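You operate a simulated robot arm through the tools that you are given. There is no shell and no other tool. Be economical: measure what you need, move in short steps, check, and stop when the job is done.

The job below is to be done with a simulated two-armed robot. You get a single attempt, and the scene is never put back.

TASK
Hold the red tool tray on the top of the ball table steady with one hand and put the green label roll in it with the other.

It is judged by the outcome, as a careful person would: the job done as asked, and still so three seconds after it is handed in. It fails if anything else is knocked over, pushed out of place, dropped, spilled or broken.

THE ROBOT
Two 7-joint arms with two-finger parallel grippers on one trunk, on a base that drives. Base frame: it is fixed to the floor where the robot stands at the start and does not move with it; the origin is under the middle of the robot, x ahead of it, y to its left, z up. Lengths are in mm, angles in degrees, forces in N, time in s.
The left shoulder is at the start at [50, 168, 1057], the right one opposite. With the tool pointing down near the work surface each hand reaches from about 200 to 660 mm from the robot's upright axis, wherever it stands, measured 20 degrees to its own side. Payload 1.57 kg a hand.
The TCP of each hand is the grasp point between the finger pads, 30 mm short of the fingertips. In the tool frame z runs along the fingers and y along their closing line. Largest opening 80 mm; finger width 17, thickness 12; the body of the gripper, 40 by 82 mm, starts 80 mm behind the TCP.
Orientation is that of the tool frame in the base frame, as [roll, pitch, yaw] about the fixed x, y, z axes, in that order (R = Rz(yaw) Ry(pitch) Rx(roll)). With the fingers straight down and closing along the base's y, the tool's x points along the base's -x, its y along +y and its z along -z.

THE INTERFACE
- The arms move only by the tool arm_command. It takes "left_deltas", "right_deltas" or both (then of equal length, played together; a hand with none holds still); each is one flat list of numbers, 7 for each row, row after row: the turn, a rotation vector about the tool's x, y, z in units of 180 degrees (1.0 is 180 degrees), then the shift along the tool's x, y, z in units of 300 mm (1.0 is 300 mm), then the gripper command, from -1 (fully open) to 1 (shut), values between in proportion. In form: [rx, ry, rz, tx, ty, tz, claw, rx, ry, rz, tx, ty, tz, claw, ...]. A call has 1 to 8 rows; each row is the pose to reach, as a shift and turn from the pose commanded when the call began, along the tool's axes at that moment. A call with a number of a shift or a turn outside -1 to 1 is refused whole. A row lasts 0.2 s, in which the tool goes at most 50 mm and 8.6 degrees; a call with a longer step from one row to the next is refused whole, and so is a gripper value outside its range. Where a pose cannot be reached the arm comes as near as it can. A force on the tool above 40 N (or 10 N above the force at the start of the call, whichever is more), or a blocked arm, ends the call early, and 0.2 s more pass. Each finger travels about 45 mm/s and halts on what it meets, pressing with about 29 N; the grip force reading is that of the motor and also rises with nothing between the fingers. The clock runs only during rows and for 0.2 s after the last one: add rows that repeat a pose to give the fingers time. The reply holds the time, the measured pose of the TCP, the force on the tool along the base axes, the opening and the grip force, in the units named above and with some noise, with the torque about the TCP (base axes, N m) and any sound that the robot's microphone picked up, and new pictures: "pictures" is both (left out), scene, wrist or none (wrist: the cameras of the hands that moved).
- Cameras (640 x 400 px; columns grow to the right, rows downward): "scene" is now at [124.9, -21.1, 1262.2]; the picture's right is [-0.23, -0.97, 0.00], its down [-0.60, 0.15, -0.78] and it looks along [0.76, -0.18, -0.62] (base axes); focal length 256 px, centre (320, 200). "left" rides on the left gripper at [72, 7, -122] in its tool frame; the picture's right is [-0.09, 1.00, 0.00], its down [-0.84, -0.08, -0.54] and it looks along [-0.54, -0.05, 0.84] (tool axes); focal length 238 px, centre (320, 200). "right" rides on the right gripper at [72, -7, -122] in its tool frame; the picture's right is [0.09, 1.00, 0.00], its down [-0.84, 0.08, -0.54] and it looks along [-0.54, 0.05, 0.84] (tool axes); focal length 238 px, centre (320, 200). There is no depth. A picture from a camera that has moved, and an enlarged one, comes with that camera's place and axes in the base frame and with its lens.
- lift_body(by): slides the trunk up (or, below 0, down) by that many mm; the arms and the scene camera ride with it, the base frame stays. It gives what a move gives, with no picture.
- drive_base(legs): drives the robot by 1 to 6 legs, each [ahead, left, turn to the left] in mm, mm and degrees, along the robot's own axes; the way and the turn of a leg run together, so that a leg with both is an arc; at most 1500 mm and 180 degrees a leg. The arms and the cameras ride along, it lands a little off, and it stops where it bumps. It gives what a move gives, and a new picture of the scene camera.
- head_to(pan, tilt): turns the head with the scene camera to pan (to the left, within 80 degrees either way) and tilt (down, from -29 to 69), counted from straight ahead of the robot. It gives what a move gives, and a new picture of the scene camera.
- enlarge(camera, box): a new picture of the part [left, top, right, bottom] of that camera's present view, enlarged. The clock stands still meanwhile.
- job_done(): hands the job in; it is judged then, once.

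Go step by step. Nothing tells you exact positions but the pictures and the camera data: compare them with the known pose of the tool, close in by small moves and look again before you grip or let go. The budget is 120 turns and 260 pictures, counting those below and the enlarged ones. Unless the task says otherwise, let go and move clear before handing in, and close with one line.

The tools are called after ">>>" as name(argument=value, ...) on one line, values as JSON. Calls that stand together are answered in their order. arm_command: Moves the arms, as the interface text tells. Its arguments: {"type":"object","properties":{"left_deltas":{"type":"array"},"right_deltas":{"type":"array"},"pictures":{"type":"string","enum":["both","scene","wrist","none"]}},"required":[]} The other tools are called the same way: lift_body (by) slides the trunk up or down; drive_base (legs) drives the base; head_to (pan, tilt) turns the head that bears the scene camera; enlarge (camera, box) takes an enlarged picture of a part of a camera's view; job_done () hands the job in.

At the start:

```text
t: 0.0
left_tool_pos: [506.2, 123.1, 1004.8]
left_orientation: [180.0, -0.1, -179.9]
left_contact_force: [-0.2, -0.8, -0.8]
left_wrist_torque: [0.01, 0.03, -0.01]
left_grip_width: 80.0
left_finger_force: 0.1
right_tool_pos: [237.8, -157.1, 1111.2]
right_orientation: [179.9, 0.0, 179.9]
right_contact_force: [0.5, 0.6, 0.5]
right_wrist_torque: [-0.01, 0.0, 0.0]
right_grip_width: 79.9
right_finger_force: 0.0
trunk travel left (down, up): [-225.0, 218.0]
robot x, y, heading: [0.2, -0.7, 0.0]
head pan, tilt: [-13.5, 38.5]
```

scene: 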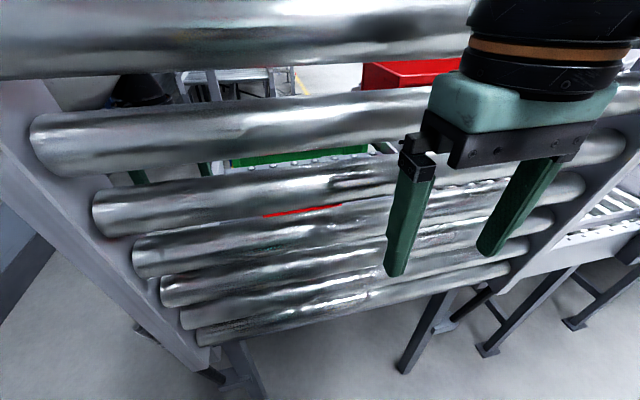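
right: 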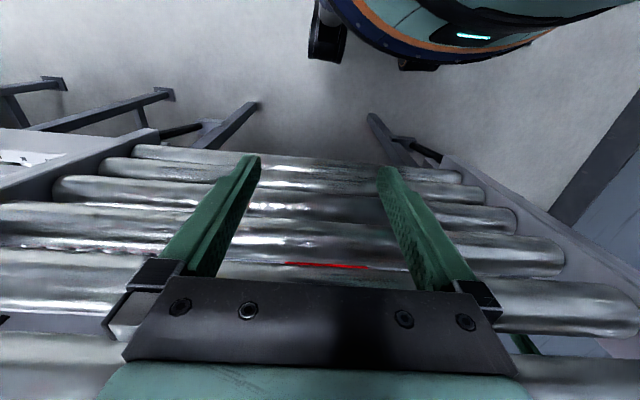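
left: 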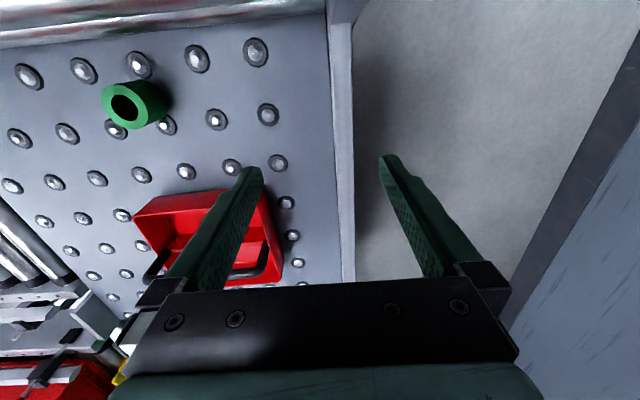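

The left camera sees the ball table with the green roll and red tray. A bank of rollers stands between the robot and the table, so I'll look around before moving.

>>> head_to(pan=0, tilt=0)

>>> head_to(pan=50, tilt=30)

>>> head_to(pan=-50, tilt=30)

>>> head_to(pan=0, tilt=62)

```text
t: 1.1
left_tool_pos: [507.4, 123.2, 1005.3]
left_orientation: [-180.0, -0.1, -179.9]
left_contact_force: [-0.1, 0.0, 0.2]
left_wrist_torque: [0.03, 0.03, 0.02]
left_grip_width: 79.9
left_finger_force: 0.0
right_tool_pos: [238.0, -155.7, 1110.0]
right_orientation: [179.9, 0.0, 179.9]
right_contact_force: [0.5, -0.2, -0.3]
right_wrist_torque: [0.01, -0.01, 0.02]
right_grip_width: 79.9
right_finger_force: 0.0
trunk travel left (down, up): [-225.0, 218.0]
robot x, y, heading: [-1.3, 1.7, 0.2]
head pan, tilt: [0.0, 0.0]
camera scene: at [131.3, -1.0, 1323.6], right [0.0, -1.0, 0.0], down [0.0, 0.0, -1.0], along [1.0, 0.0, 0.0], focal length 256 px, centre (320, 200)
```

scene: 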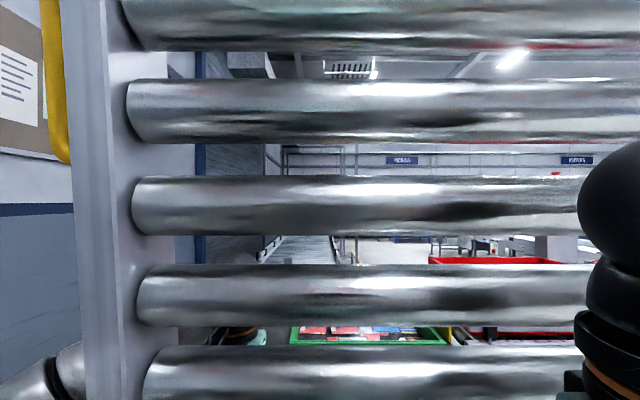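

```text
t: 2.2
left_tool_pos: [505.9, 123.8, 1005.1]
left_orientation: [180.0, -0.1, -179.9]
left_contact_force: [-0.1, 0.3, -0.7]
left_wrist_torque: [-0.01, -0.02, 0.0]
left_grip_width: 79.9
left_finger_force: 0.1
right_tool_pos: [238.8, -155.8, 1110.1]
right_orientation: [179.9, 0.0, 179.9]
right_contact_force: [0.5, 0.5, 0.6]
right_wrist_torque: [0.0, 0.0, 0.0]
right_grip_width: 79.9
right_finger_force: 0.2
trunk travel left (down, up): [-225.0, 218.0]
robot x, y, heading: [1.6, -1.0, 0.0]
head pan, tilt: [50.0, 30.0]
camera scene: at [99.5, 68.2, 1275.3], right [0.77, -0.64, 0.0], down [-0.32, -0.38, -0.87], along [0.56, 0.66, -0.5], focal length 256 px, centre (320, 200)
```

scene: 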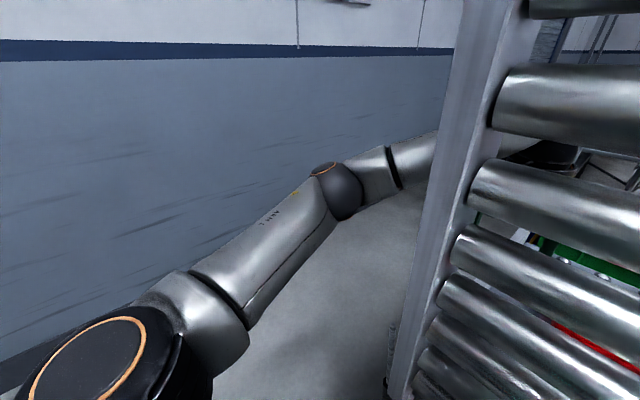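

```text
t: 4.0
left_tool_pos: [505.6, 123.5, 1004.8]
left_orientation: [-180.0, -0.2, -179.9]
left_contact_force: [-0.2, -0.2, 0.7]
left_wrist_torque: [-0.02, -0.01, -0.02]
left_grip_width: 79.8
left_finger_force: 0.0
right_tool_pos: [238.5, -156.6, 1111.3]
right_orientation: [179.8, 0.1, 179.9]
right_contact_force: [0.9, -0.7, -0.2]
right_wrist_torque: [-0.01, 0.01, 0.0]
right_grip_width: 79.9
right_finger_force: 0.0
trunk travel left (down, up): [-225.0, 218.0]
robot x, y, heading: [-3.0, -2.8, 0.1]
head pan, tilt: [-50.0, 30.0]
camera scene: at [99.5, -70.3, 1275.3], right [-0.77, -0.64, 0.0], down [-0.32, 0.38, -0.87], along [0.56, -0.66, -0.5], focal length 256 px, centre (320, 200)
```

scene: 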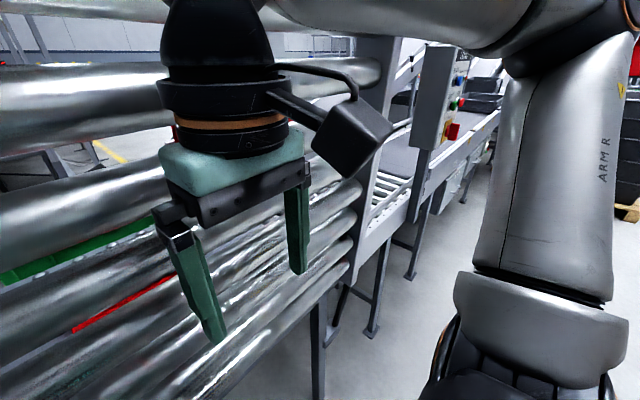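

```text
t: 5.2
left_tool_pos: [507.3, 123.2, 1005.1]
left_orientation: [180.0, -0.1, -179.9]
left_contact_force: [0.6, 1.2, -0.9]
left_wrist_torque: [0.02, -0.02, 0.02]
left_grip_width: 80.0
left_finger_force: 0.0
right_tool_pos: [237.9, -155.1, 1110.7]
right_orientation: [179.8, 0.0, 179.9]
right_contact_force: [0.1, -0.2, -1.0]
right_wrist_torque: [-0.02, -0.01, 0.01]
right_grip_width: 80.1
right_finger_force: 0.1
trunk travel left (down, up): [-225.0, 218.0]
robot x, y, heading: [1.2, -0.5, -0.1]
head pan, tilt: [0.0, 62.0]
camera scene: at [105.7, -1.0, 1230.9], right [0.0, -1.0, 0.0], down [-0.88, 0.0, -0.47], along [0.47, 0.0, -0.88], focal length 256 px, centre (320, 200)
```

scene: 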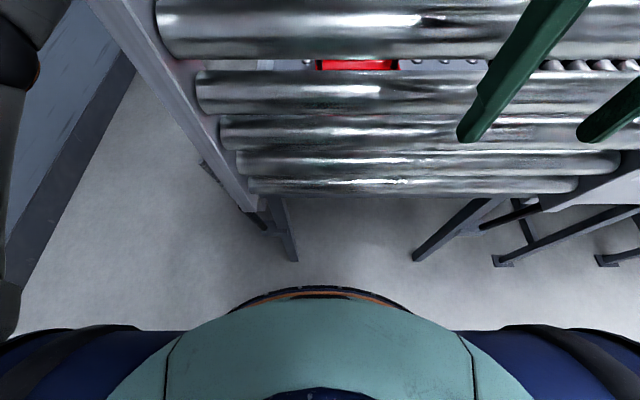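

A tall roller gate stands at about x≈315, y from +170 to −430, and the left arm already reaches around its left post. There is open floor to the left, so I'll draw the right hand back a little and drive left. From there I want to approach the table from its left side.

>>> arm_command(right_deltas=[0, 0, 0, 0.1, 0, 0, -1], pictures="none")

>>> head_to(pan=75, tilt=40)

>>> enlarge(camera="left", box=[0, 0, 360, 400])

```text
t: 5.6
left_tool_pos: [505.5, 122.5, 1004.5]
left_orientation: [179.9, 0.0, -179.8]
left_contact_force: [0.2, -0.6, 0.7]
left_wrist_torque: [0.02, 0.0, 0.01]
left_grip_width: 79.9
left_finger_force: 0.0
right_tool_pos: [207.3, -156.4, 1110.1]
right_orientation: [179.9, 0.1, 179.9]
right_contact_force: [0.4, 0.3, 1.4]
right_wrist_torque: [0.03, 0.06, 0.01]
right_grip_width: 79.9
right_finger_force: 0.0
trunk travel left (down, up): [-225.0, 218.0]
robot x, y, heading: [-1.1, 2.0, 0.1]
head pan, tilt: [0.0, 62.0]
```

```text
t: 7.0
left_tool_pos: [505.6, 124.2, 1005.3]
left_orientation: [179.9, 0.0, -179.9]
left_contact_force: [0.6, 0.8, 0.0]
left_wrist_torque: [0.0, -0.01, -0.01]
left_grip_width: 80.0
left_finger_force: 0.1
right_tool_pos: [208.6, -155.4, 1109.8]
right_orientation: [180.0, 0.1, 179.9]
right_contact_force: [-0.2, 0.2, -0.1]
right_wrist_torque: [-0.05, 0.01, 0.03]
right_grip_width: 80.0
right_finger_force: 0.1
trunk travel left (down, up): [-225.0, 218.0]
robot x, y, heading: [2.4, -0.3, 0.0]
head pan, tilt: [75.0, 40.0]
camera scene: at [63.4, 81.1, 1259.9], right [0.97, -0.26, 0.0], down [-0.17, -0.62, -0.77], along [0.2, 0.74, -0.64], focal length 256 px, centre (320, 200)
```

scene: 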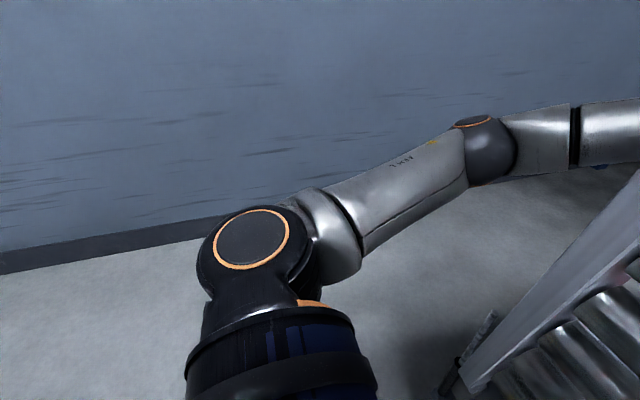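

```text
1.00 times, centred on (180, 200) of left (not enlarged: the box is as wide or as high as the picture)
camera zoom: at [433.4, 129.7, 1126.7], right [0.09, 1.0, 0.0], down [0.84, -0.08, 0.54], along [0.54, -0.05, -0.84], focal length 238 px, centre (460, 200)
```

zoom: 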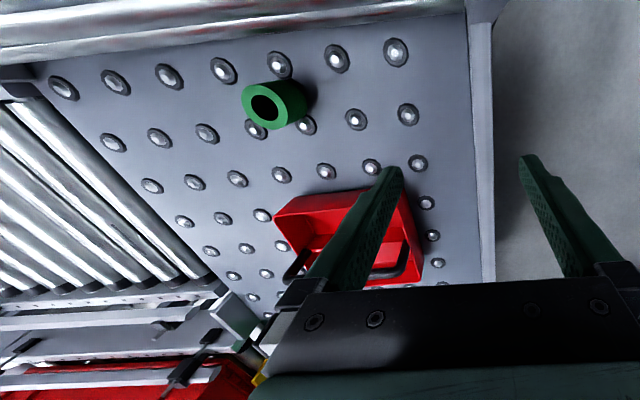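

The floor to the left is clear up to the wall at y≈1400. I'll drive left.

>>> drive_base(legs=[[0, 650, 0]])

>>> head_to(pan=-20, tilt=35)

```text
t: 13.2
left_tool_pos: [507.4, 772.6, 1005.4]
left_orientation: [180.0, 0.0, 179.9]
left_contact_force: [0.0, -1.1, 0.6]
left_wrist_torque: [-0.03, -0.01, 0.07]
left_grip_width: 79.9
left_finger_force: 0.0
right_tool_pos: [208.1, 493.5, 1110.5]
right_orientation: [179.9, 0.1, 179.7]
right_contact_force: [-0.6, -1.0, -0.4]
right_wrist_torque: [0.01, 0.02, -0.04]
right_grip_width: 80.1
right_finger_force: 0.1
trunk travel left (down, up): [-225.0, 218.0]
robot x, y, heading: [-1.5, 649.2, -0.2]
head pan, tilt: [75.0, 40.0]
camera scene: at [64.7, 732.6, 1259.9], right [0.96, -0.26, 0.0], down [-0.17, -0.62, -0.77], along [0.2, 0.74, -0.64], focal length 256 px, centre (320, 200)
```

scene: 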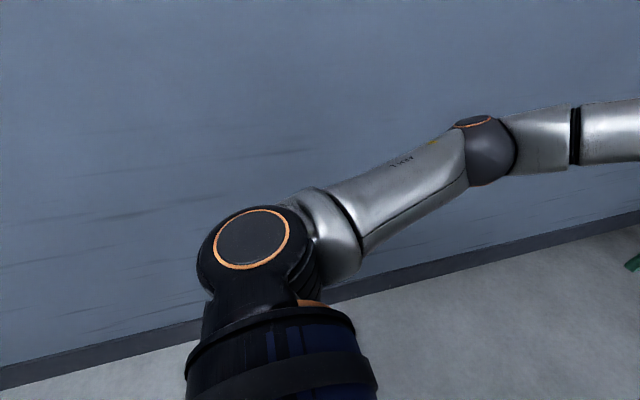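

```text
t: 14.9
left_tool_pos: [507.0, 772.1, 1005.3]
left_orientation: [-179.9, 0.0, 179.9]
left_contact_force: [0.0, 0.0, 0.9]
left_wrist_torque: [0.0, 0.04, -0.03]
left_grip_width: 80.3
left_finger_force: 0.2
right_tool_pos: [208.6, 494.5, 1110.7]
right_orientation: [179.9, 0.0, 179.7]
right_contact_force: [0.4, -0.2, -0.7]
right_wrist_torque: [-0.02, 0.0, -0.01]
right_grip_width: 79.8
right_finger_force: 0.1
trunk travel left (down, up): [-225.0, 218.0]
robot x, y, heading: [0.6, 650.4, -0.2]
head pan, tilt: [-20.0, 35.0]
camera scene: at [125.1, 620.1, 1267.5], right [-0.34, -0.94, 0.0], down [-0.54, 0.2, -0.82], along [0.77, -0.28, -0.57], focal length 256 px, centre (320, 200)
```

scene: 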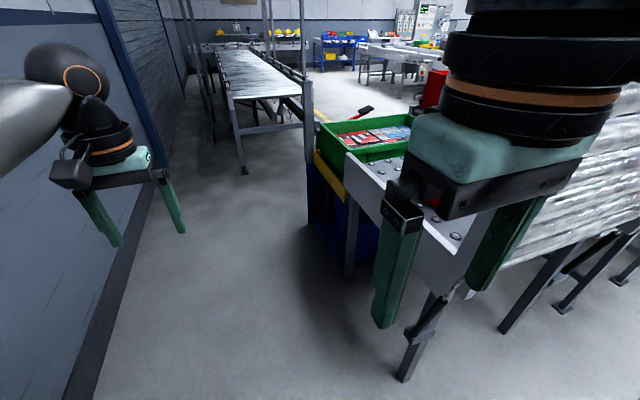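

The left side of the table is accessible. I'll retract the left hand, then drive ahead alongside the table.

>>> arm_command(left_deltas=[0, 0, 0, 0.133, 0, 0, -1, 0, 0, 0, 0.266, 0, 0, -1, 0, 0, 0, 0.4, 0, 0, -1, 0, 0, 0, 0.533, 0, 0, -1, 0, 0, 0, 0.667, 0, 0, -1], pictures="none")

>>> drive_base(legs=[[580, 0, 0]])

>>> head_to(pan=-70, tilt=35)

```text
t: 16.1
left_tool_pos: [306.9, 774.7, 1005.9]
left_orientation: [180.0, -0.1, 179.9]
left_contact_force: [0.7, -1.2, -0.6]
left_wrist_torque: [-0.01, 0.02, -0.01]
left_grip_width: 79.8
left_finger_force: 0.1
right_tool_pos: [207.4, 493.7, 1110.4]
right_orientation: [179.9, 0.1, 179.7]
right_contact_force: [0.8, -0.2, -0.5]
right_wrist_torque: [0.02, 0.0, 0.04]
right_grip_width: 80.0
right_finger_force: 0.1
trunk travel left (down, up): [-225.0, 218.0]
robot x, y, heading: [4.0, 652.7, -0.1]
head pan, tilt: [-20.0, 35.0]
```

```text
t: 19.4
left_tool_pos: [882.8, 774.4, 1005.6]
left_orientation: [180.0, 0.0, -179.8]
left_contact_force: [-0.1, 0.9, -0.5]
left_wrist_torque: [0.01, -0.04, 0.0]
left_grip_width: 80.1
left_finger_force: 0.1
right_tool_pos: [785.3, 495.0, 1110.9]
right_orientation: [179.9, 0.1, 179.9]
right_contact_force: [0.3, 0.6, 0.2]
right_wrist_torque: [-0.01, -0.02, 0.0]
right_grip_width: 79.9
right_finger_force: 0.1
trunk travel left (down, up): [-225.0, 218.0]
robot x, y, heading: [573.4, 651.9, 0.2]
head pan, tilt: [-20.0, 35.0]
camera scene: at [701.8, 620.2, 1267.4], right [-0.34, -0.94, 0.0], down [-0.54, 0.2, -0.82], along [0.77, -0.28, -0.57], focal length 256 px, centre (320, 200)
```

scene: 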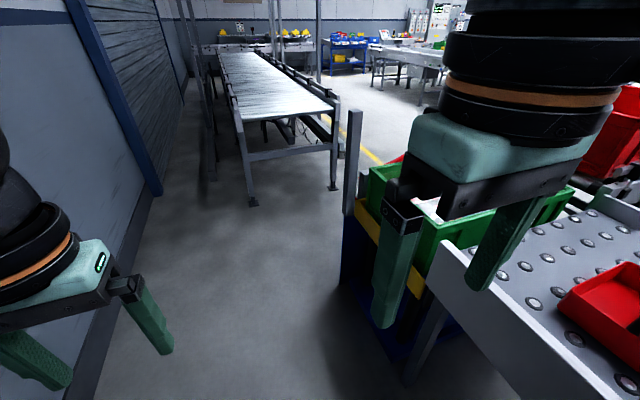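

```text
t: 20.6
left_tool_pos: [882.6, 774.3, 1006.5]
left_orientation: [-180.0, 0.0, -179.8]
left_contact_force: [-0.2, 0.0, -1.0]
left_wrist_torque: [-0.01, 0.01, 0.0]
left_grip_width: 80.2
left_finger_force: 0.1
right_tool_pos: [785.8, 494.7, 1111.2]
right_orientation: [180.0, 0.0, 180.0]
right_contact_force: [0.4, 1.0, -0.2]
right_wrist_torque: [-0.02, -0.05, 0.02]
right_grip_width: 79.8
right_finger_force: 0.0
trunk travel left (down, up): [-225.0, 218.0]
robot x, y, heading: [576.5, 652.8, 0.2]
head pan, tilt: [-70.0, 35.0]
camera scene: at [649.1, 567.5, 1267.5], right [-0.94, -0.34, 0.0], down [-0.2, 0.54, -0.82], along [0.28, -0.77, -0.57], focal length 256 px, centre (320, 200)
```

scene: 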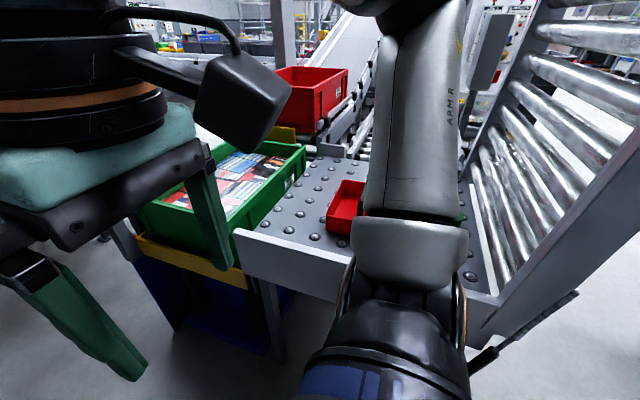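

The route is clear, so I'll turn right 90° to face the table.

>>> drive_base(legs=[[0, 0, -90]])

>>> head_to(pan=0, tilt=50)

```text
t: 24.8
left_tool_pos: [701.2, 345.4, 1005.9]
left_orientation: [-180.0, -0.1, 90.2]
left_contact_force: [-0.1, 0.6, 0.0]
left_wrist_torque: [-0.05, 0.03, -0.02]
left_grip_width: 79.8
left_finger_force: 0.1
right_tool_pos: [421.4, 443.0, 1111.0]
right_orientation: [179.9, 0.0, 90.0]
right_contact_force: [0.1, 0.9, 0.4]
right_wrist_torque: [0.02, -0.01, -0.01]
right_grip_width: 79.9
right_finger_force: 0.1
trunk travel left (down, up): [-225.0, 218.0]
robot x, y, heading: [579.0, 649.3, -89.7]
head pan, tilt: [-70.0, 35.0]
camera scene: at [496.1, 579.8, 1267.5], right [-0.34, 0.94, 0.0], down [0.54, 0.2, -0.82], along [-0.77, -0.28, -0.57], focal length 256 px, centre (320, 200)
```

scene: 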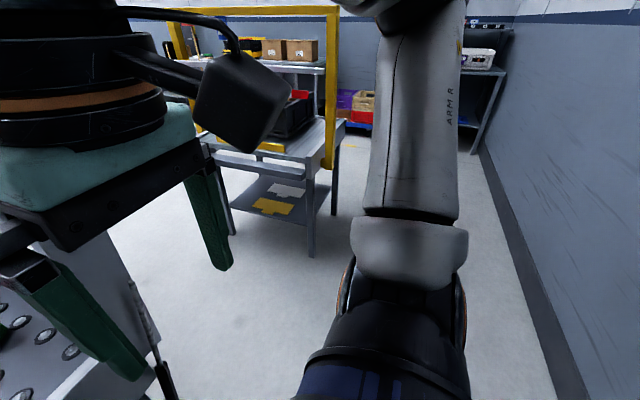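

```text
t: 26.2
left_tool_pos: [701.3, 346.3, 1006.4]
left_orientation: [179.9, -0.1, 90.3]
left_contact_force: [0.2, 0.4, -0.4]
left_wrist_torque: [0.01, 0.01, -0.04]
left_grip_width: 80.0
left_finger_force: 0.1
right_tool_pos: [421.5, 442.7, 1110.6]
right_orientation: [179.9, 0.0, 90.1]
right_contact_force: [0.2, 0.3, 0.1]
right_wrist_torque: [0.04, -0.02, 0.03]
right_grip_width: 80.0
right_finger_force: 0.1
trunk travel left (down, up): [-225.0, 218.0]
robot x, y, heading: [579.4, 651.0, -89.8]
head pan, tilt: [0.0, 50.0]
camera scene: at [578.9, 533.1, 1245.8], right [-1.0, 0.0, 0.0], down [0.0, 0.77, -0.64], along [0.0, -0.64, -0.77], focal length 256 px, centre (320, 200)
```

scene: 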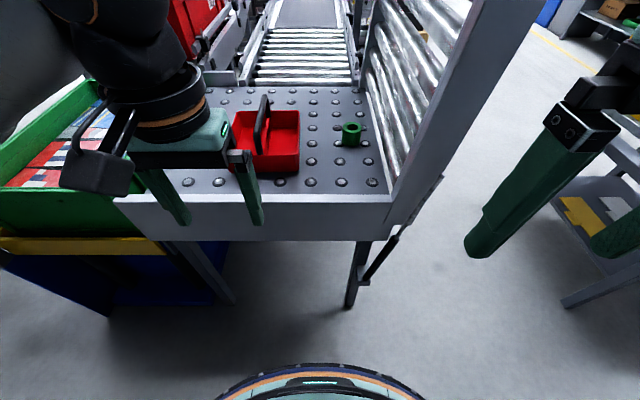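

Now I have a good view. The roll is at about (480,−160), z≈743, and the tray spans roughly x 640–820. I'll shift the base left, away from the gate, and then closer to the table.

>>> drive_base(legs=[[0, 160, 0], [200, 0, 0]])

>>> head_to(pan=0, tilt=65)

```text
t: 29.5
left_tool_pos: [864.6, 146.2, 1006.3]
left_orientation: [-180.0, -0.2, 90.2]
left_contact_force: [-0.3, -0.2, 1.0]
left_wrist_torque: [0.03, 0.0, 0.03]
left_grip_width: 80.0
left_finger_force: 0.1
right_tool_pos: [584.5, 241.7, 1110.2]
right_orientation: [179.9, 0.0, 90.1]
right_contact_force: [0.1, 0.8, -0.4]
right_wrist_torque: [0.04, 0.0, -0.01]
right_grip_width: 80.1
right_finger_force: 0.1
trunk travel left (down, up): [-225.0, 218.0]
robot x, y, heading: [742.0, 450.7, -89.8]
head pan, tilt: [0.0, 50.0]
camera scene: at [742.5, 332.2, 1245.7], right [-1.0, 0.0, 0.0], down [0.0, 0.77, -0.64], along [0.0, -0.64, -0.77], focal length 256 px, centre (320, 200)
```

scene: 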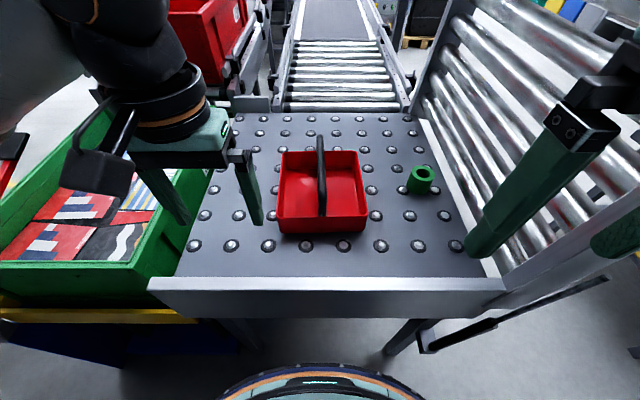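

```text
t: 30.3
left_tool_pos: [865.6, 146.1, 1006.8]
left_orientation: [-180.0, 0.0, 90.1]
left_contact_force: [-0.8, 0.0, 0.5]
left_wrist_torque: [0.0, 0.0, 0.03]
left_grip_width: 80.2
left_finger_force: 0.0
right_tool_pos: [585.1, 242.3, 1108.5]
right_orientation: [179.9, 0.1, 90.2]
right_contact_force: [-0.2, 0.8, -0.7]
right_wrist_torque: [-0.01, -0.03, 0.01]
right_grip_width: 80.0
right_finger_force: 0.0
trunk travel left (down, up): [-225.0, 218.0]
robot x, y, heading: [741.2, 450.4, -89.9]
head pan, tilt: [0.0, 65.0]
camera scene: at [742.5, 348.9, 1227.7], right [-1.0, 0.0, 0.0], down [0.0, 0.91, -0.42], along [0.0, -0.42, -0.91], focal length 256 px, centre (320, 200)
```

scene: 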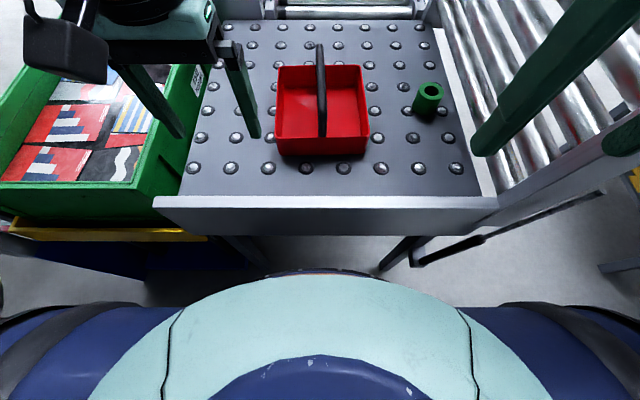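

The view is good, but I need a close look at the roll and tray for sizes.

>>> enlarge(camera="scene", box=[380, 60, 480, 140])

>>> enlarge(camera="scene", box=[250, 30, 400, 180])

```text
5.00 times, centred on (430, 100) of scene
camera zoom: at [742.5, 348.9, 1227.7], right [-1.0, 0.0, 0.0], down [0.0, 0.91, -0.42], along [0.0, -0.42, -0.91], focal length 1282 px, centre (-230, 700)
```

zoom: 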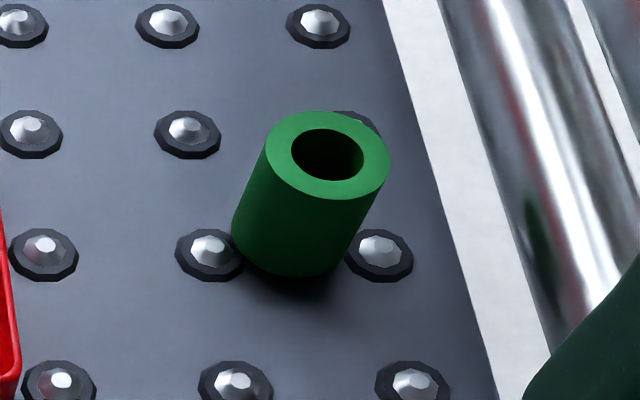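

```text
2.67 times, centred on (325, 105) of scene
camera zoom: at [742.5, 348.9, 1227.7], right [-1.0, 0.0, 0.0], down [0.0, 0.91, -0.42], along [0.0, -0.42, -0.91], focal length 684 px, centre (307, 453)
```

zoom: 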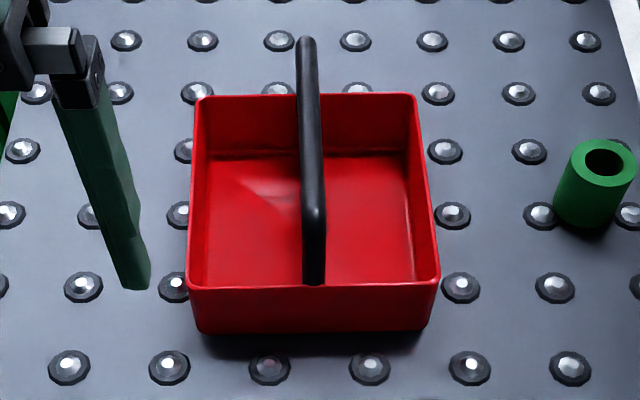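

The tray is about 209×228 mm, rim z≈770, with a handle bar across its middle along y. The roll is upright, about 60 mm across and 50–60 mm tall. I'll move 60 mm closer, then bring the right hand above the roll.

>>> drive_base(legs=[[60, 0, 0]])

```text
t: 31.2
left_tool_pos: [865.0, 86.0, 1007.1]
left_orientation: [180.0, -0.1, 90.2]
left_contact_force: [-0.1, 0.1, -0.3]
left_wrist_torque: [0.02, 0.02, 0.03]
left_grip_width: 79.9
left_finger_force: 0.1
right_tool_pos: [585.4, 181.4, 1110.7]
right_orientation: [179.9, -0.1, 90.1]
right_contact_force: [-0.2, -0.5, 0.7]
right_wrist_torque: [0.03, 0.0, -0.02]
right_grip_width: 79.8
right_finger_force: 0.1
trunk travel left (down, up): [-225.0, 218.0]
robot x, y, heading: [741.8, 388.2, -89.8]
head pan, tilt: [0.0, 65.0]
camera scene: at [742.6, 288.4, 1227.5], right [-1.0, 0.0, 0.0], down [0.0, 0.91, -0.42], along [0.0, -0.42, -0.91], focal length 256 px, centre (320, 200)
```

scene: 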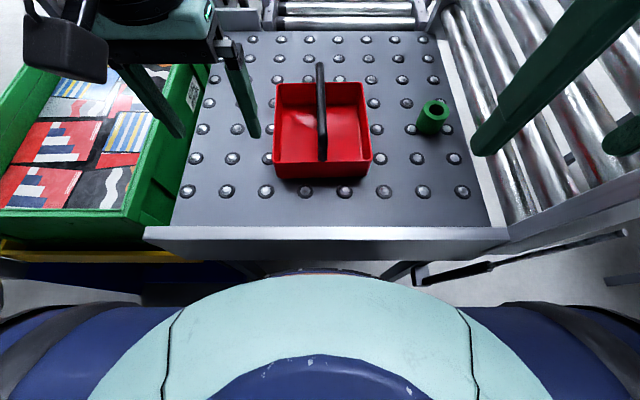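

I'll move the right hand to above and short of the roll.

>>> arm_command(right_deltas=[0, 0, 0, -0.117, -0.047, 0.067, -1, 0, 0, 0, -0.234, -0.093, 0.133, -1, 0, 0, 0, -0.351, -0.14, 0.2, -1, 0, 0, 0, -0.468, -0.187, 0.267, -1, 0, 0, 0, -0.585, -0.233, 0.333, -1, 0, 0, 0, -0.702, -0.28, 0.4, -1, 0, 0, 0, -0.82, -0.327, 0.467, -1, 0, 0, 0, -0.937, -0.373, 0.533, -1])

```text
t: 33.2
left_tool_pos: [860.3, 112.9, 1015.3]
left_orientation: [-179.8, 1.9, 88.7]
left_contact_force: [0.7, 0.0, 0.6]
left_wrist_torque: [0.02, -0.04, 0.02]
left_grip_width: 79.9
left_finger_force: 0.0
right_tool_pos: [457.2, -72.6, 1020.8]
right_orientation: [179.4, 9.0, 87.8]
right_contact_force: [0.1, 0.5, -0.5]
right_wrist_torque: [-0.02, -0.01, 0.03]
right_grip_width: 80.0
right_finger_force: 0.1
trunk travel left (down, up): [-225.0, 218.0]
robot x, y, heading: [737.1, 396.6, -91.4]
head pan, tilt: [0.0, 65.0]
stopped in row 8 (right hand): the arm was blocked; the commanded pose is now the measured one
camera scene: at [742.8, 326.8, 1229.9], right [-1.0, 0.02, 0.0], down [0.02, 0.89, -0.45], along [-0.01, -0.45, -0.89], focal length 256 px, centre (320, 200)
camera right: at [453.9, 17.8, 1129.0], right [1.0, 0.05, -0.01], down [0.04, -0.74, 0.67], along [0.03, -0.67, -0.74], focal length 238 px, centre (320, 200)
```

scene: 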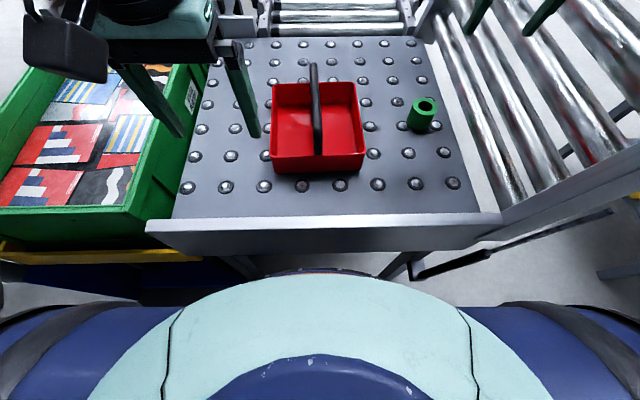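
right: 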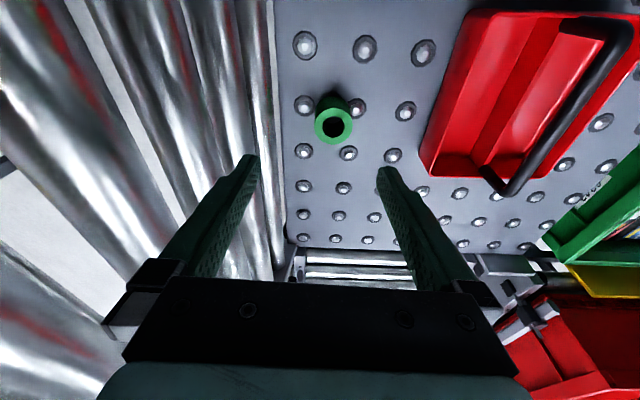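

The right arm was blocked, probably its elbow against the gate post. I'll back it off and look.

>>> arm_command(right_deltas=[0, 0, 0, 0.05, 0.1, -0.03, -1, 0, 0, 0, 0.15, 0.2, -0.03, -1, 0, 0, 0, 0.25, 0.3, -0.03, -1], pictures="none")

>>> head_to(pan=-60, tilt=35)

```text
t: 34.2
left_tool_pos: [852.8, 104.7, 1014.8]
left_orientation: [179.8, 1.1, 88.4]
left_contact_force: [-0.8, -0.2, 0.5]
left_wrist_torque: [0.0, -0.06, 0.01]
left_grip_width: 79.8
left_finger_force: 0.0
right_tool_pos: [538.5, -4.8, 1006.0]
right_orientation: [178.1, 7.0, 86.5]
right_contact_force: [-0.6, 0.3, 0.3]
right_wrist_torque: [-0.02, 0.04, 0.0]
right_grip_width: 80.0
right_finger_force: 0.1
trunk travel left (down, up): [-225.0, 218.0]
robot x, y, heading: [742.9, 397.2, -91.4]
head pan, tilt: [0.0, 65.0]
stopped in row 3 (right hand): the arm was blocked; the commanded pose is now the measured one
```

```text
t: 35.5
left_tool_pos: [855.0, 105.1, 1014.3]
left_orientation: [179.8, 1.4, 88.5]
left_contact_force: [0.2, 0.1, -0.5]
left_wrist_torque: [-0.01, 0.04, 0.01]
left_grip_width: 80.0
left_finger_force: 0.0
right_tool_pos: [541.7, -6.2, 1007.6]
right_orientation: [178.1, 7.4, 86.6]
right_contact_force: [0.7, 1.1, 0.4]
right_wrist_torque: [-0.01, -0.03, 0.01]
right_grip_width: 80.1
right_finger_force: 0.1
trunk travel left (down, up): [-225.0, 218.0]
robot x, y, heading: [741.2, 392.6, -91.4]
head pan, tilt: [-60.0, 35.0]
camera scene: at [661.9, 336.5, 1269.1], right [-0.48, 0.88, -0.02], down [0.51, 0.25, -0.82], along [-0.72, -0.41, -0.57], focal length 256 px, centre (320, 200)
```

scene: 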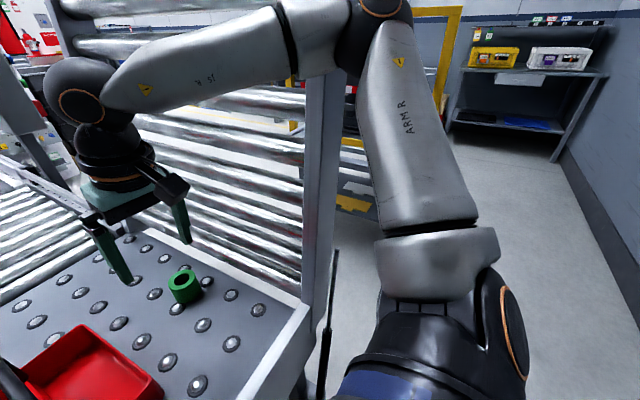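

The forearm and elbow are against the gate post. Driving left moves them straight away from it.

>>> drive_base(legs=[[0, 100, 0]])

```text
t: 37.1
left_tool_pos: [958.7, 84.9, 1006.4]
left_orientation: [-180.0, 0.0, 88.9]
left_contact_force: [-0.1, 0.3, -0.5]
left_wrist_torque: [-0.01, 0.01, 0.01]
left_grip_width: 80.3
left_finger_force: 0.1
right_tool_pos: [649.0, -27.4, 994.8]
right_orientation: [178.8, 5.4, 87.4]
right_contact_force: [0.2, 0.0, 0.0]
right_wrist_torque: [-0.02, 0.01, -0.01]
right_grip_width: 79.9
right_finger_force: 0.0
trunk travel left (down, up): [-225.0, 218.0]
robot x, y, heading: [837.7, 391.8, -91.2]
head pan, tilt: [-60.0, 35.0]
camera scene: at [764.6, 308.7, 1267.5], right [-0.48, 0.88, 0.0], down [0.5, 0.28, -0.82], along [-0.72, -0.4, -0.57], focal length 256 px, centre (320, 200)
```

scene: 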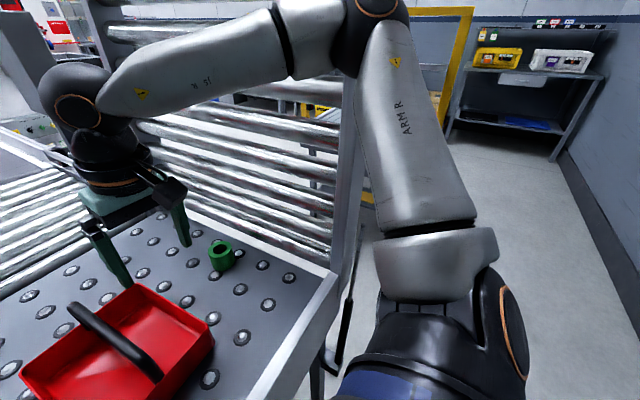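

It's free and level again. The right arm can't easily reach the roll beside the gate, so I'll switch hands. The left hand will pick the roll with the robot turned, then I'll return here so the right hand can hold the tray while the left places the roll. First I'll back up and retract the right hand.

>>> drive_base(legs=[[-150, 0, 0]])

>>> arm_command(right_deltas=[0, 0, 0, 0.1, 0, -0.05, -1, 0, 0, 0, 0.2, 0, -0.1, -1, 0, -0.03, 0, 0.3, 0, -0.15, -1, 0, -0.03, 0, 0.4, 0, -0.2, -1, 0, -0.03, 0, 0.5, 0, -0.25, -1, 0, -0.03, 0, 0.6, 0, -0.25, -1], pictures="scene")

```text
t: 38.4
left_tool_pos: [961.8, 234.2, 1006.5]
left_orientation: [180.0, 0.0, 89.0]
left_contact_force: [-0.1, -1.1, -0.5]
left_wrist_torque: [-0.01, 0.01, 0.02]
left_grip_width: 80.1
left_finger_force: 0.1
right_tool_pos: [651.9, 122.2, 993.4]
right_orientation: [178.8, 5.3, 87.7]
right_contact_force: [-0.2, 0.4, 0.2]
right_wrist_torque: [-0.05, -0.02, 0.01]
right_grip_width: 80.1
right_finger_force: 0.1
trunk travel left (down, up): [-225.0, 218.0]
robot x, y, heading: [844.3, 542.7, -90.9]
head pan, tilt: [-60.0, 35.0]
camera scene: at [767.6, 458.3, 1267.5], right [-0.48, 0.88, 0.0], down [0.5, 0.28, -0.82], along [-0.72, -0.4, -0.57], focal length 256 px, centre (320, 200)
```

scene: 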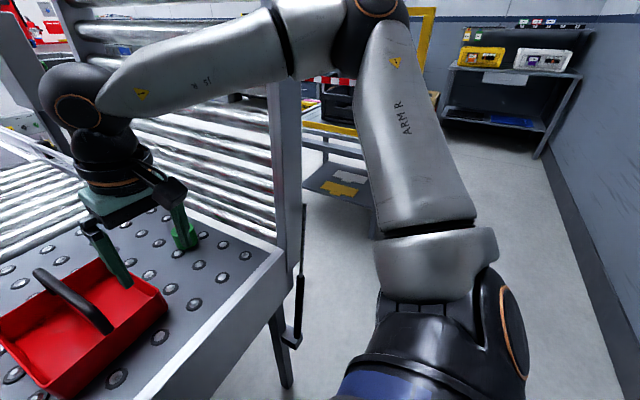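

```text
t: 39.8
left_tool_pos: [960.5, 233.6, 1007.2]
left_orientation: [180.0, 0.0, 88.9]
left_contact_force: [-0.1, 0.1, 0.3]
left_wrist_torque: [0.01, 0.01, -0.04]
left_grip_width: 80.3
left_finger_force: 0.0
right_tool_pos: [658.2, 306.7, 1052.0]
right_orientation: [178.9, 10.8, 87.5]
right_contact_force: [0.0, -0.3, 0.5]
right_wrist_torque: [0.01, 0.01, -0.01]
right_grip_width: 80.0
right_finger_force: 0.0
trunk travel left (down, up): [-225.0, 218.0]
robot x, y, heading: [845.6, 539.9, -91.2]
head pan, tilt: [-60.0, 35.0]
camera scene: at [767.5, 458.1, 1267.5], right [-0.48, 0.88, 0.0], down [0.5, 0.28, -0.82], along [-0.72, -0.4, -0.57], focal length 256 px, centre (320, 200)
```

scene: 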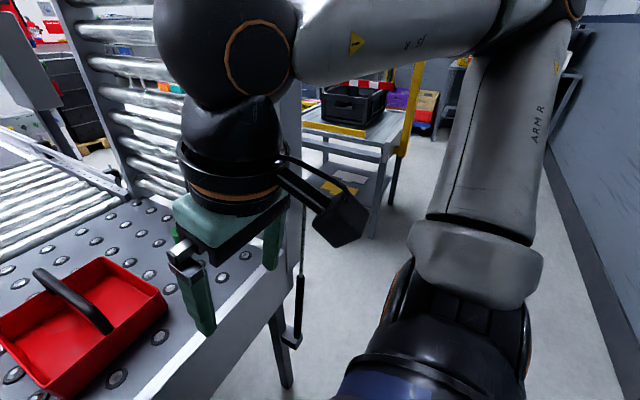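

I'll level the right hand, then turn right about 24° and move to where the left hand can reach the roll.

>>> arm_command(right_deltas=[0, 0.03, 0, 0.04, 0, -0.1, -1, 0, 0.06, 0, 0.08, 0, -0.2, -1], pictures="none")

>>> drive_base(legs=[[0, 0, -24], [0, -232, 0], [120, 0, 0]])

>>> head_to(pan=0, tilt=50)

```text
t: 40.4
left_tool_pos: [961.4, 234.3, 1007.0]
left_orientation: [-180.0, 0.0, 88.9]
left_contact_force: [0.2, 0.1, 0.3]
left_wrist_torque: [-0.02, -0.02, -0.02]
left_grip_width: 80.1
left_finger_force: 0.1
right_tool_pos: [658.1, 342.5, 1107.4]
right_orientation: [178.8, -0.1, 87.8]
right_contact_force: [-0.3, 0.3, 0.4]
right_wrist_torque: [0.0, -0.03, 0.0]
right_grip_width: 79.9
right_finger_force: 0.1
trunk travel left (down, up): [-225.0, 218.0]
robot x, y, heading: [842.3, 544.2, -90.9]
head pan, tilt: [-60.0, 35.0]
```

```text
t: 45.1
left_tool_pos: [567.6, 200.8, 1005.5]
left_orientation: [-180.0, -0.1, 65.2]
left_contact_force: [0.0, 0.0, 0.6]
left_wrist_torque: [0.01, -0.02, 0.01]
left_grip_width: 79.8
left_finger_force: 0.1
right_tool_pos: [334.7, 422.0, 1106.6]
right_orientation: [178.8, 0.0, 64.0]
right_contact_force: [-0.3, 0.4, -0.4]
right_wrist_torque: [0.01, 0.0, -0.02]
right_grip_width: 79.9
right_finger_force: 0.1
trunk travel left (down, up): [-225.0, 218.0]
robot x, y, heading: [585.9, 528.4, -114.6]
head pan, tilt: [-60.0, 35.0]
camera scene: at [480.5, 484.4, 1267.4], right [-0.09, 1.0, 0.0], down [0.57, 0.05, -0.82], along [-0.82, -0.07, -0.57], focal length 256 px, centre (320, 200)
```

scene: 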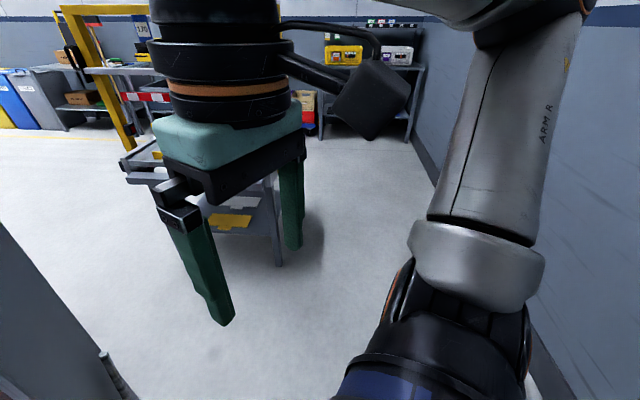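

```text
t: 46.5
left_tool_pos: [567.2, 200.7, 1005.9]
left_orientation: [180.0, 0.0, 65.2]
left_contact_force: [0.4, 0.4, 0.1]
left_wrist_torque: [-0.04, -0.04, 0.03]
left_grip_width: 80.0
left_finger_force: 0.2
right_tool_pos: [335.5, 422.6, 1106.1]
right_orientation: [178.7, 0.0, 64.0]
right_contact_force: [-0.3, -0.3, 0.1]
right_wrist_torque: [0.0, 0.02, -0.01]
right_grip_width: 80.1
right_finger_force: 0.0
trunk travel left (down, up): [-225.0, 218.0]
robot x, y, heading: [585.0, 532.0, -114.6]
head pan, tilt: [0.0, 50.0]
camera scene: at [536.0, 423.0, 1245.8], right [-0.91, 0.42, 0.0], down [0.32, 0.69, -0.64], along [-0.27, -0.58, -0.77], focal length 256 px, centre (320, 200)
```

scene: 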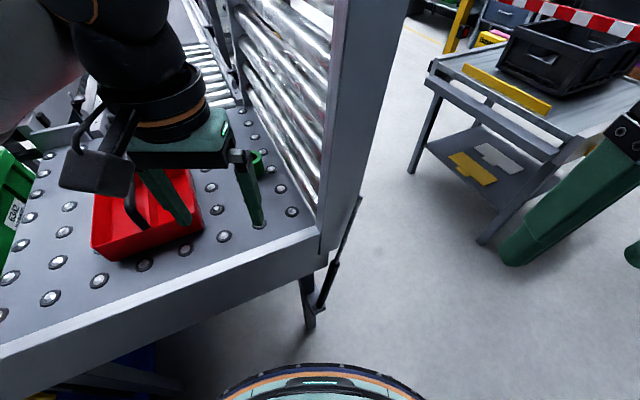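

I'll move 90 mm ahead, then extend the left hand short of the roll for a wrist view.

>>> drive_base(legs=[[90, 0, 0]])

>>> arm_command(left_deltas=[0, 0, 0, -0.106, 0.035, 0.056, -1, 0, 0, 0, -0.211, 0.069, 0.111, -1, 0, 0, 0, -0.317, 0.104, 0.167, -1, 0, 0, 0, -0.422, 0.138, 0.222, -1, 0, 0, 0, -0.528, 0.173, 0.278, -1, 0, 0, 0, -0.633, 0.207, 0.333, -1])

```text
t: 47.6
left_tool_pos: [529.9, 119.6, 1006.4]
left_orientation: [180.0, -0.1, 65.2]
left_contact_force: [0.1, 0.7, -0.3]
left_wrist_torque: [0.01, -0.01, -0.06]
left_grip_width: 80.0
left_finger_force: 0.0
right_tool_pos: [296.7, 339.9, 1105.3]
right_orientation: [178.8, 0.0, 63.9]
right_contact_force: [0.3, 0.5, 1.4]
right_wrist_torque: [0.02, -0.01, -0.02]
right_grip_width: 79.9
right_finger_force: 0.1
trunk travel left (down, up): [-225.0, 218.0]
robot x, y, heading: [546.8, 447.0, -114.7]
head pan, tilt: [0.0, 50.0]
camera scene: at [497.9, 340.7, 1245.6], right [-0.91, 0.42, 0.0], down [0.32, 0.7, -0.64], along [-0.27, -0.58, -0.77], focal length 256 px, centre (320, 200)
```

scene: 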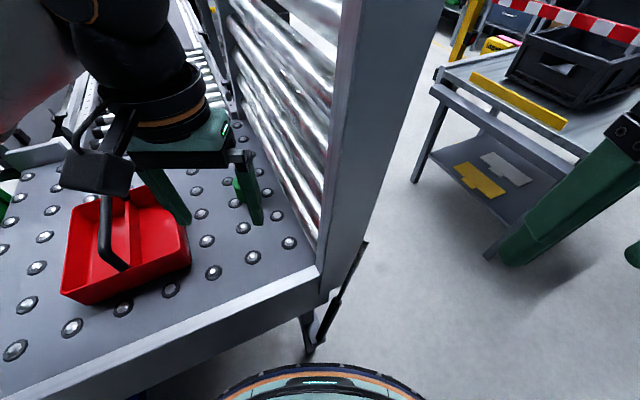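

```text
t: 49.0
left_tool_pos: [506.9, -80.0, 907.3]
left_orientation: [179.9, 0.1, 65.2]
left_contact_force: [-0.3, 0.1, -0.2]
left_wrist_torque: [0.01, -0.02, -0.03]
left_grip_width: 80.2
left_finger_force: 0.0
right_tool_pos: [296.8, 341.6, 1107.6]
right_orientation: [178.7, -0.1, 63.9]
right_contact_force: [0.0, -0.2, -0.6]
right_wrist_torque: [0.01, -0.02, 0.02]
right_grip_width: 79.9
right_finger_force: 0.0
trunk travel left (down, up): [-225.0, 218.0]
robot x, y, heading: [545.6, 451.4, -115.0]
head pan, tilt: [0.0, 50.0]
camera scene: at [498.0, 341.1, 1245.7], right [-0.91, 0.42, 0.0], down [0.32, 0.7, -0.64], along [-0.27, -0.58, -0.77], focal length 256 px, centre (320, 200)
camera left: at [541.3, -17.7, 1028.2], right [0.86, -0.5, 0.0], down [-0.42, -0.73, 0.54], along [-0.27, -0.47, -0.84], focal length 238 px, centre (320, 200)
```

scene: 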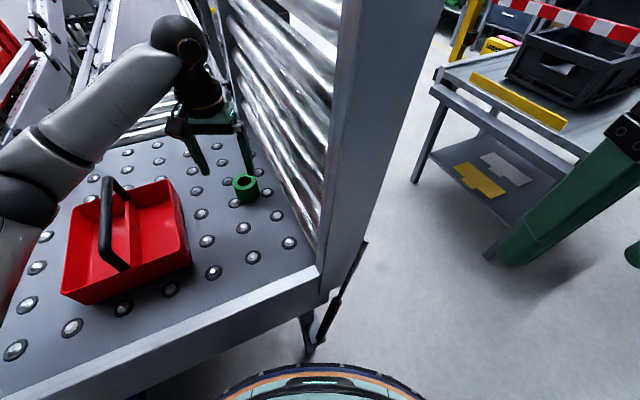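
left: 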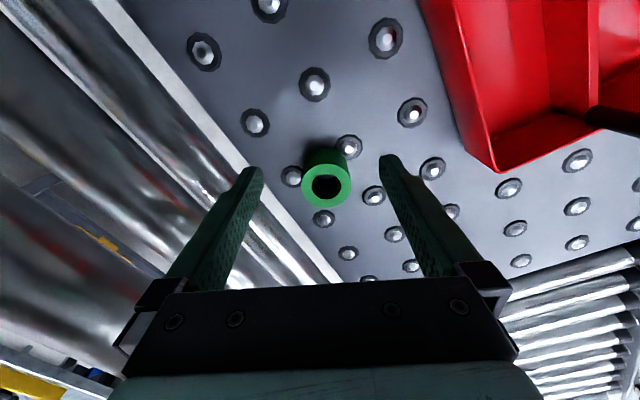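

The roll's top centre triangulates to about (478,−148), z≈772. I'll move above it and check alignment.

>>> arm_command(left_deltas=[0, 0, 0, -0.123, 0.003, 0, -1, 0, 0, 0, -0.247, 0.007, 0.08, -1, 0, 0, 0, -0.247, 0.007, 0.19, -1])

```text
t: 49.8
left_tool_pos: [476.3, -147.2, 848.9]
left_orientation: [179.9, 0.0, 65.1]
left_contact_force: [-0.5, 0.2, 0.3]
left_wrist_torque: [-0.02, -0.01, -0.02]
left_grip_width: 80.2
left_finger_force: 0.1
right_tool_pos: [296.5, 341.8, 1107.4]
right_orientation: [178.8, 0.0, 63.8]
right_contact_force: [-0.4, -0.2, -0.3]
right_wrist_torque: [-0.01, -0.01, 0.01]
right_grip_width: 80.0
right_finger_force: 0.1
trunk travel left (down, up): [-225.0, 218.0]
robot x, y, heading: [547.8, 445.7, -115.1]
head pan, tilt: [0.0, 50.0]
camera scene: at [498.2, 341.2, 1245.8], right [-0.91, 0.42, 0.0], down [0.32, 0.69, -0.64], along [-0.27, -0.58, -0.77], focal length 256 px, centre (320, 200)
camera left: at [512.3, -85.7, 970.6], right [0.86, -0.5, 0.0], down [-0.42, -0.73, 0.54], along [-0.27, -0.47, -0.84], focal length 238 px, centre (320, 200)
```

scene: 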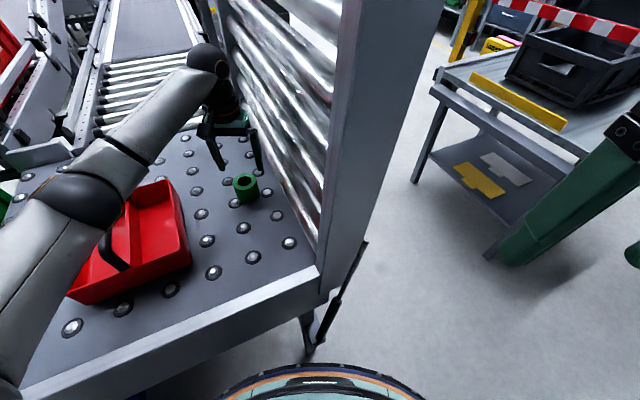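
left: 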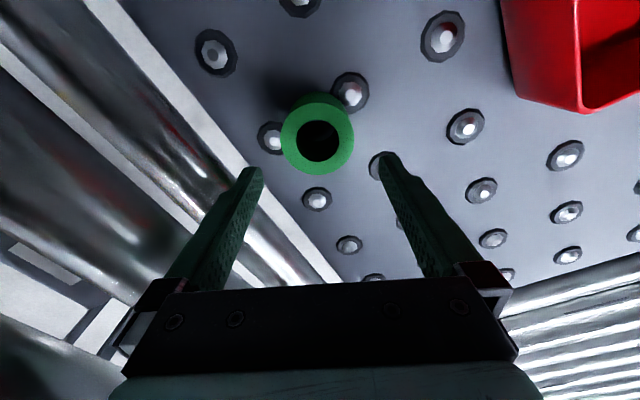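

Alignment is within 5 mm. I'll descend to z≈760, with the fingertips just above the table.

>>> arm_command(left_deltas=[0, 0, 0, 0.016, 0.003, 0.1, -1, 0, 0, 0, 0.016, 0.003, 0.2, -1, 0, 0, 0, 0.016, 0.003, 0.29, -1])

```text
t: 50.6
left_tool_pos: [478.2, -143.3, 770.0]
left_orientation: [-180.0, 0.6, 65.3]
left_contact_force: [4.0, 5.0, 31.9]
left_wrist_torque: [-0.02, -1.14, 0.36]
left_grip_width: 79.9
left_finger_force: 0.1
right_tool_pos: [296.3, 344.5, 1108.4]
right_orientation: [178.8, 0.2, 63.9]
right_contact_force: [0.5, 0.2, -0.2]
right_wrist_torque: [0.01, -0.01, 0.0]
right_grip_width: 80.1
right_finger_force: 0.1
trunk travel left (down, up): [-225.0, 218.0]
robot x, y, heading: [544.7, 447.5, -114.7]
head pan, tilt: [0.0, 50.0]
camera scene: at [498.8, 345.0, 1247.0], right [-0.91, 0.42, 0.0], down [0.32, 0.69, -0.65], along [-0.27, -0.59, -0.76], focal length 256 px, centre (320, 200)
camera left: at [514.6, -80.2, 891.0], right [0.87, -0.5, 0.0], down [-0.42, -0.72, 0.55], along [-0.28, -0.48, -0.83], focal length 238 px, centre (320, 200)
```

scene: 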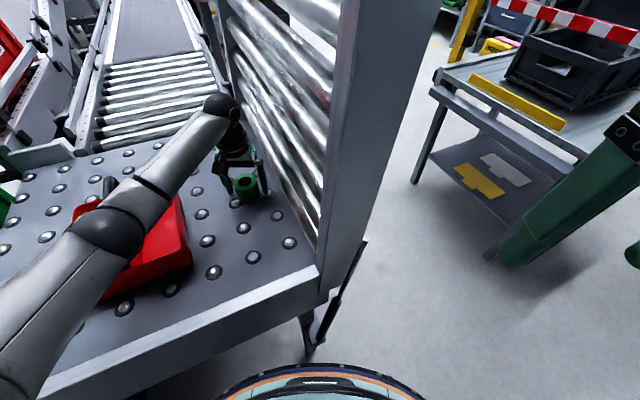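
left: 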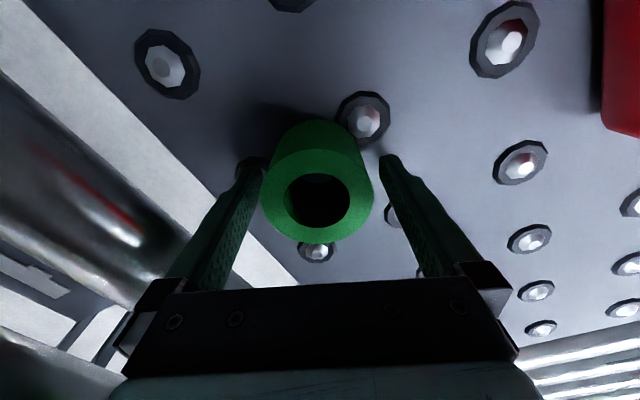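

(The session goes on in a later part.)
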